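You operate a simulated robot arm through the tools that you are given. There is no shell and no other tool. Be economical: measure what you need, move in short steps, check, and stop when the job is done.

You run a simulated robot arm. Do the job below in one go: nothing can be reset, and whatever is moved stays where it is left.

JOB
Turn the die dial to 35.

It is judged by the outcome, as a careful person would: the job done as asked, and still so three seconds after it is handed in. It fails if anything else is knocked over, pushed out of place, dropped, spilled or broken.

ROBOT AND FRAMES
A 7-joint arm with a two-finger parallel gripper on a trunk, on a base that drives. Base frame: it is fixed to the floor where the robot stands at the start and does not move with it; the origin is under the middle of the robot, x ahead of it, y to its left, z up. Units: mm, degrees, N and s.
Its first joint turns from -166.0 to 166.0 degrees. Places, roughly: die dial [700, 0, 900]. Payload 1.57 kg.
Tool frame: the origin (TCP) lies between the finger pads and is the grasp point; the fingertips stand 30 mm ahead of it; z points along the fingers, y is the line along which they close. Largest opening 110 mm; finger width 24, thickness 12; the body of the gripper, 48 by 112 mm, starts 78 mm behind the TCP.
Orientation is that of the tool frame in the base frame, as a unit quaternion [x, y, z, w]. With the fingers straight down and closing along the base's y, the tool's x points along the base's -x, its y along +y and its z along -z.

CONTROLS
- The arm moves only by the tool play_rows. Its argument "series" is a list of rows, each a list of 3 entries, a list of its own where there are three numbers: the shift along the tool's x, y, z in m, then the turn, a rotation vector about the tool's x, y, z in degrees, then the finger opening in m, from 0 to 0.11. In form: [[[x, y, z], [wx, wy, wz], grip], ...]. A call has 1 to 8 rows; each row shifts and turns the commanded pose from where the row before left it, along the tool's axes as they then stand. A row lasts 0.2 s, in which the tool goes at most 50 mm and 8.6 degrees; a call with a longer step from one row to the next is refused whole, and so is a gripper value outside its range. A pose out of reach is approached as far as the arm can. The call stops where the force on the tool passes 40 N (or 10 N more than at its start, if that is more) or the arm is blocked; 0.2 s more then pass. The fingers move at their own pace (about 45 mm/s each) and stop on an object; they squeeze with about 22 N. The grip force told is the motor's: it shows also when the fingers shut on nothing. Time passes only in rows, and 0.2 s behind the last, so rows that do not move let the fingers close. The reply holds the time, the measured pose of the TCP, the force on the tool along the base axes, the opening and the grip force, in the units named above and with some noise.
- Cameras (640 x 400 px; columns grow to the right, rows downward): "scene" is now at [22.2, 130.7, 1592.7]; the picture's right is [-0.28, -0.96, 0.00], its down [-0.63, 0.19, -0.75] and it looks along [0.72, -0.21, -0.66] (base axes); focal length 269 px, centre (320, 200). "wrist" rides on the gripper at [70, 16, -141] in the tool frame; the picture's right is [-0.23, 0.97, 0.00], its down [-0.86, -0.20, -0.48] and it looks along [-0.47, -0.11, 0.88] (tool axes); focal length 222 px, centre (320, 200).
- camera(camera): a new picture of that camera. It takes no simulated time.
- lift_body(by): slides the trunk up (or, below 0, down) by that many mm; the arm and the scene camera ride with it, the base frame stays. It gives what a move gives, with no picture.
- base_move(legs): drives the robot by 1 to 6 legs, each [ahead, turn to the left] in mm and degrees, along the robot's own axes; the way and the turn of a leg run together, so that a leg with both is an arc; at most 1500 mm and 180 degrees a leg. The arm and the cameras ride along, it lands a little off, and it stops where it bumps. It gives what a move gives.
- aim_head(pan, tilt): turns the head with the scene camera to pan (to the left, within 155 degrees either way) and tilt (down, from -29 to 69), counted from straight ahead of the robot. It gives what a move gives.
- measure_at(camera, pixels): for up to 12 pixels [column, row] of the newest picture of that camera ("zoom" is the newest enlarged one), the place [x, y, z] in the base frame of the surface seen there, good to about 2 mm. It takes no simulated time.
- close_up(camera, box): a new picture of the part [left, top, right, bottom] of that camera's present view, enlarged. It takes no simulated time.
- finish_job(): hands the job in; it is judged then, once.

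Keep the steps short. Do not move on a guess: measure, check each grasp and each placing, and mend mistakes. In all there are 80 turns and 48 pictures (those below and enlarged ones count). Leave the gripper open and the arm clear of the work at the hand-in unless told otherwise, and finish with a single line.

The tools are called after "Request:" as name(argument=value, ...) on one line, values as JSON. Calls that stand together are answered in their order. play_rows: Moves the arm, as the interface text tells. Its arguments: {"type":"object","properties":{"series":{"type":"array"}},"required":["series"]} The other tools are called the same way: lift_body (by) slides the trunk up or down; base_move (legs) drives the base; aim_head (pan, tilt) turns the head that bears the scene camera; camera (camera) takes a picture; measure_at (camera, pixels) gives the place of the surface under pixels of a picture; close_up (camera, box) takes an enlarged picture of a part of a camera's view; finish_job () hands the job in.

At the start:

```text
time: 0.0
tcp_pos: [479.4, 54.2, 1239.2]
ee_rot: [0.001, 1.0, 0.0, 0.0]
ft_force: [-0.5, -0.1, 0.5]
grip_width: 109.8
gripper_force: 0.1
trunk travel left (down, up): [-525.0, 65.0]
robot x, y, heading: [1.8, 1.5, -0.1]
head pan, tilt: [-16.5, 41.1]
```

scene: 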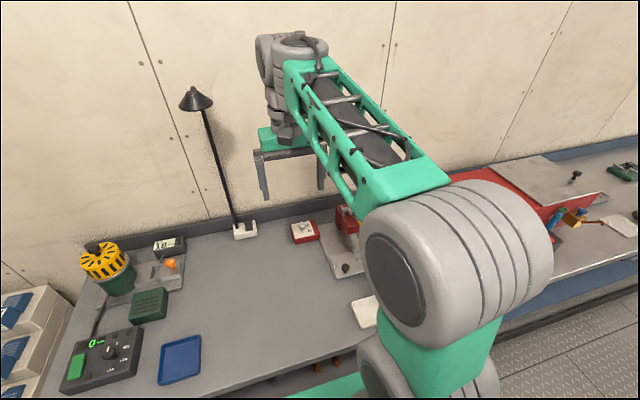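
wrist: 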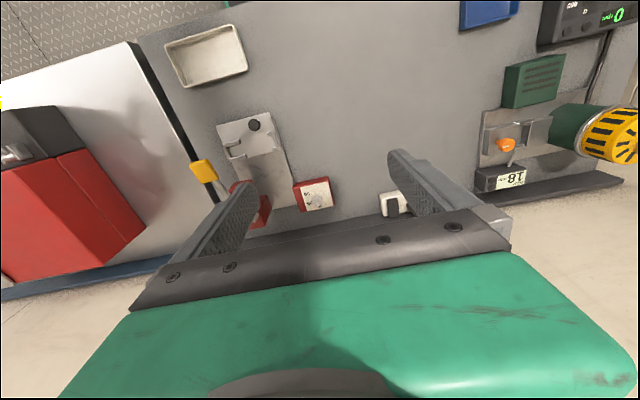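

I see a small red box with a white dial face at about wrist pixel (315,195). I'll enlarge it in both views.

Request:
close_up(camera="wrist", box=[275, 165, 355, 215])

Request:
close_up(camera="scene", box=[272, 205, 352, 255])

Request:
measure_at(camera="wrist", pixels=[[315, 195], [298, 190], [325, 180], [333, 204], [303, 211], [255, 205], [392, 203]])

```text
8.00 times, centred on (315, 190) of wrist
```

zoom: 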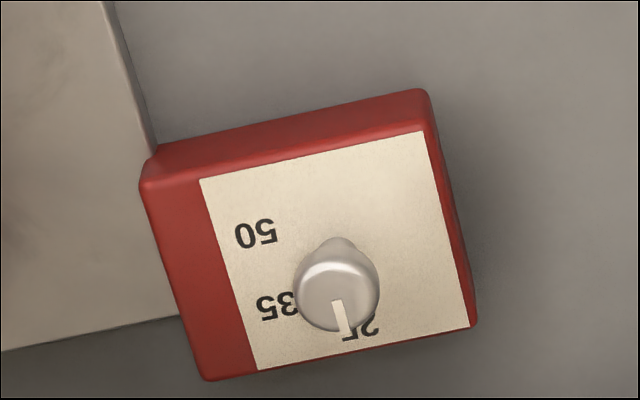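

```text
8.00 times, centred on (312, 230) of scene
```

zoom: 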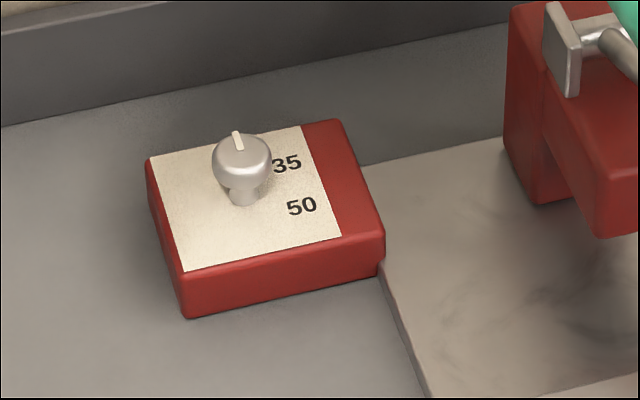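

```text
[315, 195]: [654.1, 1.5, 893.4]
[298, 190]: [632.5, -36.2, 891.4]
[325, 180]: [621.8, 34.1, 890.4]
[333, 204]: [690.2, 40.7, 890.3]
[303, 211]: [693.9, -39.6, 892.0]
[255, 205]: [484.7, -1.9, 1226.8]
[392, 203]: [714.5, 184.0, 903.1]
```

The knob is a small silver cap on a stem, pointing at 25; 35 and 50 lie clockwise. I'll measure the knob, labels and box corners in the enlarged scene picture.

Request:
measure_at(camera="zoom", pixels=[[242, 162], [238, 141], [216, 160], [269, 160], [245, 202], [287, 163], [302, 206], [148, 160], [185, 290], [338, 125], [380, 240], [235, 225]])

Request:
close_up(camera="wrist", box=[283, 165, 347, 205])

```text
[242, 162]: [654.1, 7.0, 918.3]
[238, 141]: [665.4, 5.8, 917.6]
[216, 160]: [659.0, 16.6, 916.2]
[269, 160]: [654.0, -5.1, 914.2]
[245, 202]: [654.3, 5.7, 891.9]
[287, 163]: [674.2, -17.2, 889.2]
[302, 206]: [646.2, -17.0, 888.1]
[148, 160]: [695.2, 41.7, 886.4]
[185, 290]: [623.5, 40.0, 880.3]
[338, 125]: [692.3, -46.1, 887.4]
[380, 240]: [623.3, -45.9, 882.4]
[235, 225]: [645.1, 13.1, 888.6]
```

```text
10.00 times, centred on (315, 185) of wrist
```

zoom: 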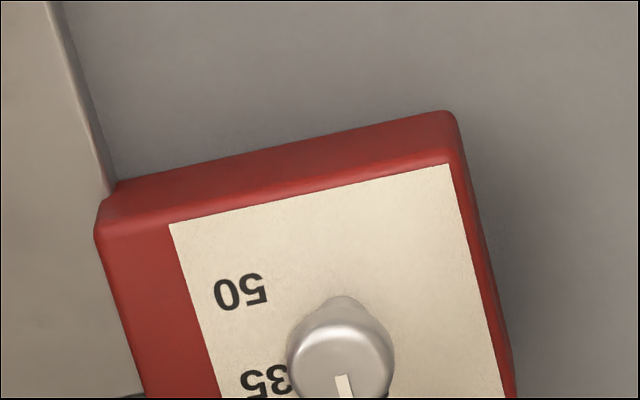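

Knob is at about (656, 6), cap top z≈918, about 22 mm wide. Before going there, I check the heights of the neighbours (red stand, lamp) in the scene picture.

Request:
measure_at(camera="scene", pixels=[[345, 208], [340, 220], [345, 268], [352, 230], [340, 250], [240, 225], [230, 190], [300, 213], [330, 240], [355, 225]])

Request:
measure_at(camera="wrist", pixels=[[255, 125], [235, 155], [262, 212], [265, 195], [250, 222], [204, 170], [232, 186], [275, 160]])

```text
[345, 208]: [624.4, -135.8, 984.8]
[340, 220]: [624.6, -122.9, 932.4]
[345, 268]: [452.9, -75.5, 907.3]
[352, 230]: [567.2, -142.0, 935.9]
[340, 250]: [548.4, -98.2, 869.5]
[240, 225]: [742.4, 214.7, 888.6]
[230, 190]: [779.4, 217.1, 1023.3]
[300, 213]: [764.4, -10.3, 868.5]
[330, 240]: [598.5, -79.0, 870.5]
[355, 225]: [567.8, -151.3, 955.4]
```

```text
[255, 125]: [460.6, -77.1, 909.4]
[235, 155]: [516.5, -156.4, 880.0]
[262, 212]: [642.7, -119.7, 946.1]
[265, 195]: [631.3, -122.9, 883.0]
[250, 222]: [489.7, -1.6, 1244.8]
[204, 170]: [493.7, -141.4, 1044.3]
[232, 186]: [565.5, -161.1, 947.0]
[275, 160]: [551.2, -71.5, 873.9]
```

The press column stands at y < -120 up to at least z 1044, so a gripper over the dial clears it. I move above the dial to z≈1060, narrowing the fingers to 60 mm.

Request:
play_rows(series=[[[-0.0222, -0.006, 0.0224], [0, 0, 0], 0.06], [[-0.0222, -0.006, 0.0224], [0, 0, 0], 0.06], [[-0.0222, -0.006, 0.0224], [0, 0, 0], 0.06], [[-0.0222, -0.006, 0.0224], [0, 0, 0], 0.06], [[-0.0222, -0.006, 0.0224], [0, 0, 0], 0.06], [[-0.0222, -0.006, 0.0224], [0, 0, 0], 0.06], [[-0.0222, -0.006, 0.0224], [0, 0, 0], 0.06], [[-0.0222, -0.006, 0.0224], [0, 0, 0], 0.06]])

Request:
camera(camera="wrist")

```text
time: 1.8
tcp_pos: [656.9, 4.3, 1060.8]
ee_rot: [0.0, 1.0, 0.0, 0.0]
ft_force: [0.4, 0.7, -0.2]
grip_width: 59.7
gripper_force: 0.1
trunk travel left (down, up): [-525.0, 65.0]
robot x, y, heading: [-3.5, 0.1, 0.0]
head pan, tilt: [-16.5, 41.1]
```

```text
42 pictures are left
```

wrist: 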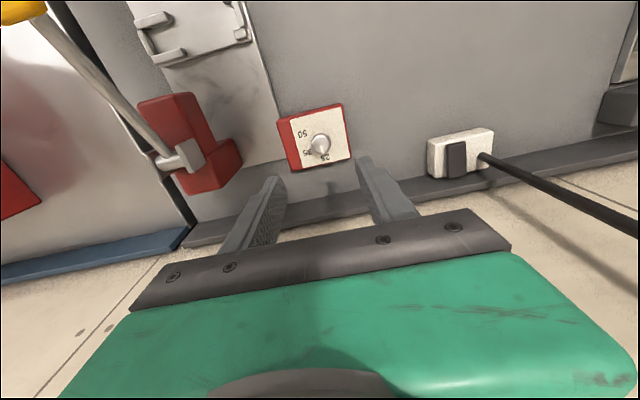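

The dial is in view at (317,140). I enlarge it to read the pointer and label angles.

Request:
close_up(camera="wrist", box=[269, 105, 365, 165])

```text
6.67 times, centred on (317, 135) of wrist
```

zoom: 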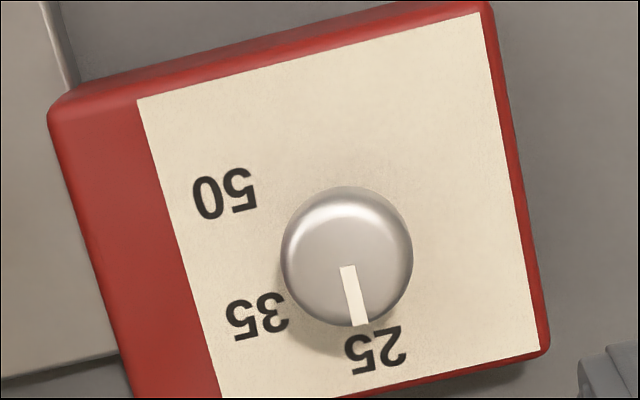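

Request:
measure_at(camera="zoom", pixels=[[225, 194], [258, 317], [376, 352], [348, 268], [359, 322], [284, 255], [410, 255], [347, 188], [347, 255], [138, 100], [480, 14], [538, 350]])

```text
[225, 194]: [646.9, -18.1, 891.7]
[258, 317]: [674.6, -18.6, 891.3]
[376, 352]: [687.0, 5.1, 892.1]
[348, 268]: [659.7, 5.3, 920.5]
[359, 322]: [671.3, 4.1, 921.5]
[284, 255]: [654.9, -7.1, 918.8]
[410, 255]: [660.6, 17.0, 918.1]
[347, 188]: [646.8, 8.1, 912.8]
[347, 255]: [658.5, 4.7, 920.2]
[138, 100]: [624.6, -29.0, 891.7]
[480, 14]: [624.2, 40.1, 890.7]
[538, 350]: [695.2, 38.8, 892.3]
```

Measurements: knob centre ≈ (659.5, 5), labels 25/35/50 at about 0°, 58–60° and 119–120° clockwise from +x; the pointer is at 0° (25). I need about 60° clockwise. Descending with the fingers open 60 mm to TCP z≈928 (tips ~6 mm above the face).

Request:
play_rows(series=[[[-0.0026, 0.001, 0.03], [0, 0, 0], 0.06], [[0, 0, 0.03], [0, 0, 0], 0.06], [[0, 0, 0.03], [0, 0, 0], 0.06], [[0, 0, 0.025], [0, 0, 0], 0.06], [[0, 0, 0.017], [0, 0, 0], 0.06], [[0, 0, 0], [0, 0, 0], 0.06]])

Request:
close_up(camera="wrist", box=[160, 50, 480, 250])

```text
time: 3.2
tcp_pos: [659.0, 6.4, 927.1]
ee_rot: [0.0, 1.0, 0.0, 0.0]
ft_force: [-0.2, 0.3, -0.1]
grip_width: 59.9
gripper_force: 0.0
trunk travel left (down, up): [-525.0, 65.0]
robot x, y, heading: [-0.4, -0.8, 0.3]
head pan, tilt: [-16.5, 41.1]
```

```text
2.00 times, centred on (320, 150) of wrist
```

zoom: 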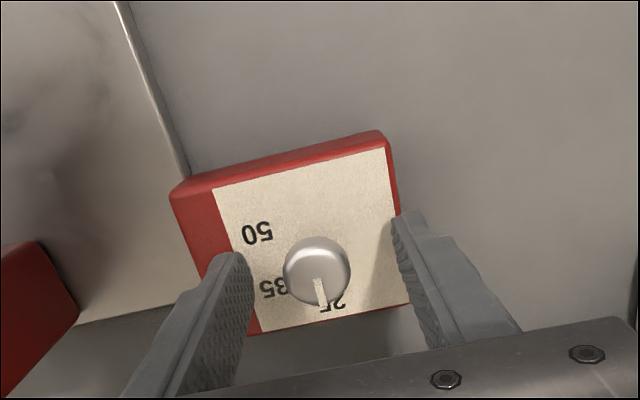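

The fingers straddle the knob evenly. Closing on it.

Request:
play_rows(series=[[[0, -0.0005, 0], [0, 0, 0], 0.04], [[0, 0, 0], [0, 0, 0], 0.03], [[0, 0, 0], [0, 0, 0], 0.02], [[0, 0, 0], [0, 0, 0], 0.015], [[0, 0, 0], [0, 0, 0], 0.015]])

Request:
close_up(camera="wrist", box=[160, 50, 480, 250])

```text
time: 4.4
tcp_pos: [658.1, 5.4, 927.6]
ee_rot: [0.001, 1.0, 0.0, 0.0]
ft_force: [0.2, -3.8, -0.7]
grip_width: 25.4
gripper_force: 37.4
trunk travel left (down, up): [-525.0, 65.0]
robot x, y, heading: [0.7, 1.8, 0.1]
head pan, tilt: [-16.5, 41.1]
```

```text
2.00 times, centred on (320, 150) of wrist
```

zoom: 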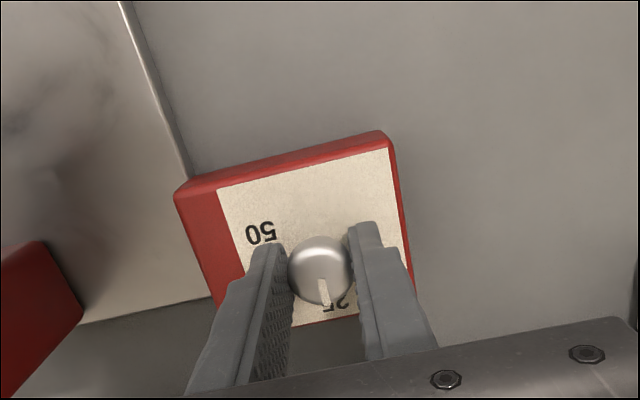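

The knob is held (25.4 mm, firm). Turning clockwise 30° first, then checking.

Request:
play_rows(series=[[[0, 0, 0], [0, 0, 6], 0.015], [[0, 0, 0], [0, 0, 6], 0.015], [[0, 0, 0], [0, 0, 6], 0.015], [[0, 0, 0], [0, 0, 6], 0.015], [[0, 0, 0], [0, 0, 6], 0.015]])

Request:
close_up(camera="wrist", box=[160, 50, 480, 250])

```text
time: 5.6
tcp_pos: [657.8, 5.9, 927.4]
ee_rot: [0.26, 0.965, 0.0, -0.002]
ft_force: [-1.8, -9.4, -10.7]
grip_width: 25.7
gripper_force: 36.6
trunk travel left (down, up): [-525.0, 65.0]
robot x, y, heading: [-1.7, 2.6, -0.4]
head pan, tilt: [-16.5, 41.1]
```

```text
2.00 times, centred on (320, 150) of wrist
```

zoom: 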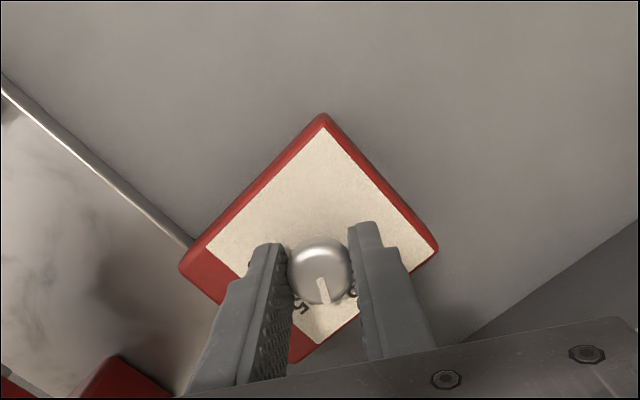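

The knob turned with the fingers and the box stayed square. Another 30°.

Request:
play_rows(series=[[[0, 0, 0], [0, 0, 6], 0.015], [[0, 0, 0], [0, 0, 6], 0.015], [[0, 0, 0], [0, 0, 6], 0.015], [[0, 0, 0], [0, 0, 6], 0.015], [[0, 0, 0], [0, 0, 6], 0.015], [[0, 0, 0], [0, 0, 0], 0.015]])

Request:
close_up(camera="wrist", box=[160, 50, 480, 250])

```text
time: 7.0
tcp_pos: [659.7, 6.1, 927.8]
ee_rot: [0.501, 0.866, 0.0, -0.002]
ft_force: [-5.3, -12.0, -11.6]
grip_width: 25.6
gripper_force: 37.1
trunk travel left (down, up): [-525.0, 65.0]
robot x, y, heading: [-1.2, 2.7, -0.0]
head pan, tilt: [-16.5, 41.1]
```

```text
2.00 times, centred on (320, 150) of wrist
```

zoom: 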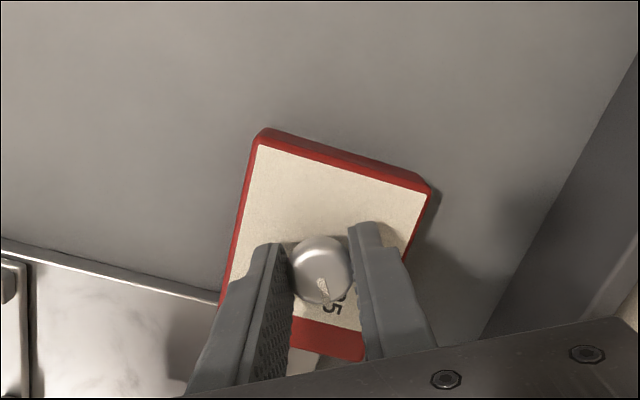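

Turned 60°. Opening the fingers, then rising straight up.

Request:
play_rows(series=[[[0, 0, 0], [0, 0, 0], 0.035], [[0, 0, 0], [0, 0, 0], 0.05], [[0, 0, 0], [0, 0, 0], 0.06], [[0, 0, -0.03], [0, 0, 0], 0.06], [[0, 0, -0.04], [0, 0, 0], 0.06], [[0, 0, -0.04], [0, 0, 0], 0.06], [[0, 0, -0.03], [0, 0, 0], 0.06]])

Request:
camera(camera="wrist")

```text
time: 8.6
tcp_pos: [656.0, 8.1, 1071.8]
ee_rot: [0.5, 0.866, -0.001, 0.0]
ft_force: [0.0, -0.1, -0.9]
grip_width: 60.3
gripper_force: 0.1
trunk travel left (down, up): [-525.0, 65.0]
robot x, y, heading: [-0.7, -4.5, -0.2]
head pan, tilt: [-16.5, 41.1]
```

```text
36 pictures are left
```

wrist: 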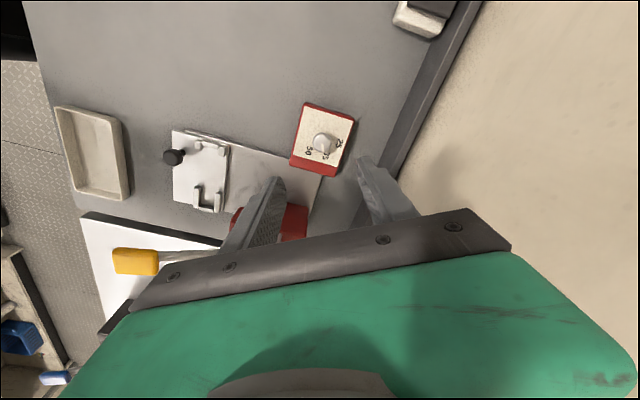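

Clear of the knob. I enlarge the dial to check the pointer.

Request:
close_up(camera="wrist", box=[274, 110, 370, 170])

```text
6.67 times, centred on (322, 140) of wrist
```

zoom: 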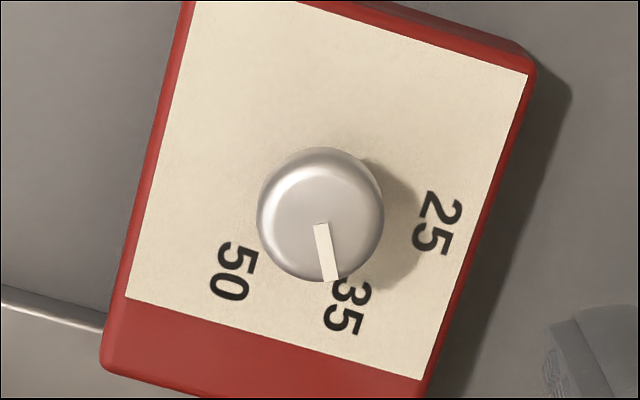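

Request:
measure_at(camera="zoom", pixels=[[320, 226], [331, 280], [348, 307], [235, 271], [437, 224], [258, 214], [383, 214], [528, 74], [128, 297], [422, 380], [190, 3], [320, 214]])

```text
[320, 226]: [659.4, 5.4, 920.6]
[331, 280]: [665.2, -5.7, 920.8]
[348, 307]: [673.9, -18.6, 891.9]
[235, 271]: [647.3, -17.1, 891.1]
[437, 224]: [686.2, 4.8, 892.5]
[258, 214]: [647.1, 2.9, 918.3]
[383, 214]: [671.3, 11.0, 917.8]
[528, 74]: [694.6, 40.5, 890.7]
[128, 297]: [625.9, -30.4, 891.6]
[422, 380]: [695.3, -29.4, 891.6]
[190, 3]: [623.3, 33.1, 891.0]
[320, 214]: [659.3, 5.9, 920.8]
```

The pointer runs at about 60–62° against the 35 label's 59–60°, so it points at 35; the box corners are unmoved. I rise further, turn the wrist back, open the gripper and take a last look.

Request:
play_rows(series=[[[0, 0, -0.03], [0, 0, -7.5], 0.08], [[0, 0, -0.03], [0, 0, -7.5], 0.1], [[0, 0, -0.03], [0, 0, -7.5], 0.11], [[0, 0, -0.03], [0, 0, -7.5], 0.11], [[0, 0, -0.03], [0, 0, -7.5], 0.11], [[0, 0, 0], [0, 0, -7.5], 0.11], [[0, 0, 0], [0, 0, -7.5], 0.11], [[0, 0, 0], [0, 0, -7.5], 0.11]])

Request:
close_up(camera="scene", box=[272, 205, 352, 255])

Request:
camera(camera="scene")

```text
time: 10.3
tcp_pos: [659.7, 7.4, 1217.3]
ee_rot: [0.047, 0.999, 0.001, 0.004]
ft_force: [7.6, 0.8, -11.0]
grip_width: 109.9
gripper_force: 0.1
trunk travel left (down, up): [-525.0, 65.0]
robot x, y, heading: [-2.7, 1.5, -0.0]
head pan, tilt: [-16.5, 41.1]
stopped in row 8: the force on the tool passed its limit (the readings are from after the stop); the commanded pose is now the measured one
```

```text
8.00 times, centred on (312, 230) of scene
```

zoom: 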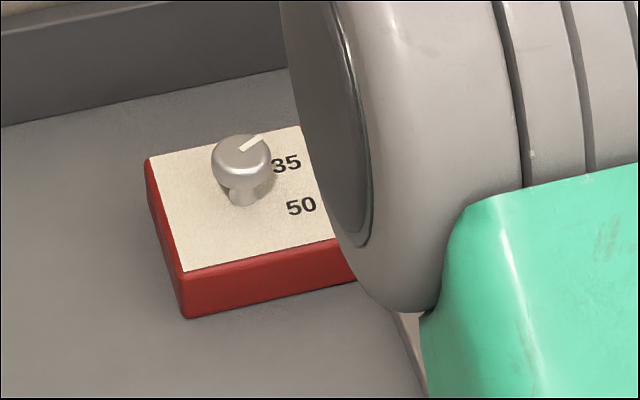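

```text
33 pictures are left
```

scene: 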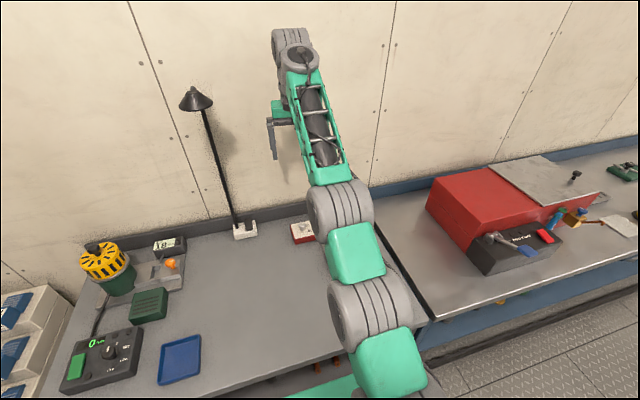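

The pointer aims at 35. The last move stopped on a force reading; I back off gently toward the robot and check whether it persists.

Request:
play_rows(series=[[[0, 0, 0], [0, 0, 0], 0.11], [[0.005, 0, 0], [0, 0, 0], 0.11], [[0.015, 0, 0], [0, 0, 0], 0.11], [[0.02, 0, 0], [0, 0, 0], 0.11], [[0.02, 0, 0], [0, 0, 0], 0.11], [[0, 0, 0], [0, 0, 0], 0.11]])

Request:
camera(camera="wrist")

```text
time: 11.7
tcp_pos: [599.1, 12.0, 1218.1]
ee_rot: [0.048, 0.999, 0.0, 0.003]
ft_force: [-0.4, 0.3, -0.3]
grip_width: 110.1
gripper_force: 0.0
trunk travel left (down, up): [-525.0, 65.0]
robot x, y, heading: [0.5, 1.6, -0.1]
head pan, tilt: [-16.5, 41.1]
```

```text
32 pictures are left
```

wrist: 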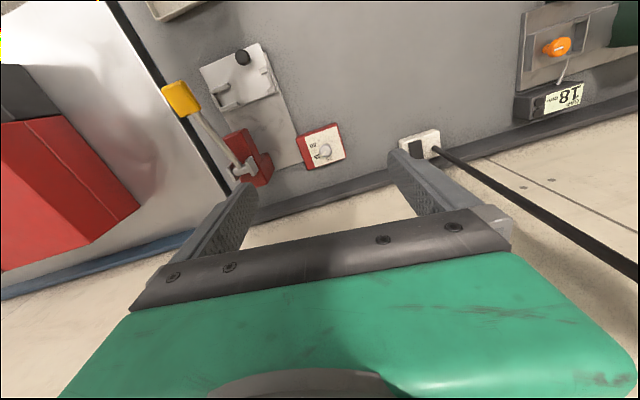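

Force is back to zero, and the lamp, press and dial box stand where they were. One last enlargement of the pointer.

Request:
close_up(camera="wrist", box=[288, 123, 352, 163])

```text
10.00 times, centred on (320, 143) of wrist
```

zoom: 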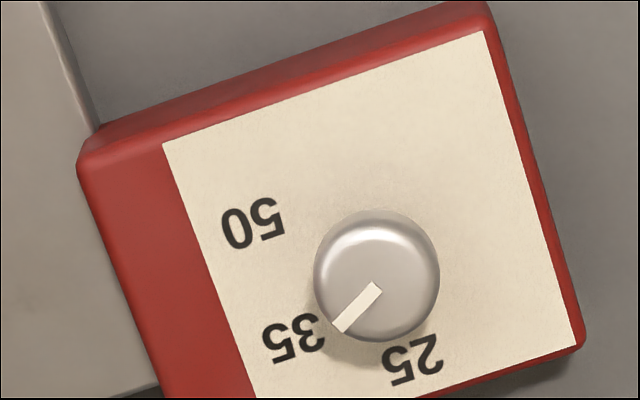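

The pointer is at 35, the gripper is open and the arm is clear. Handing in.

Request:
finish_job()

```text
The job is handed in.
```

The die dial now points at 35, and I saw nothing else moved; the arm briefly hit a force limit while backing away, cause not identified, and it cleared when I backed off.
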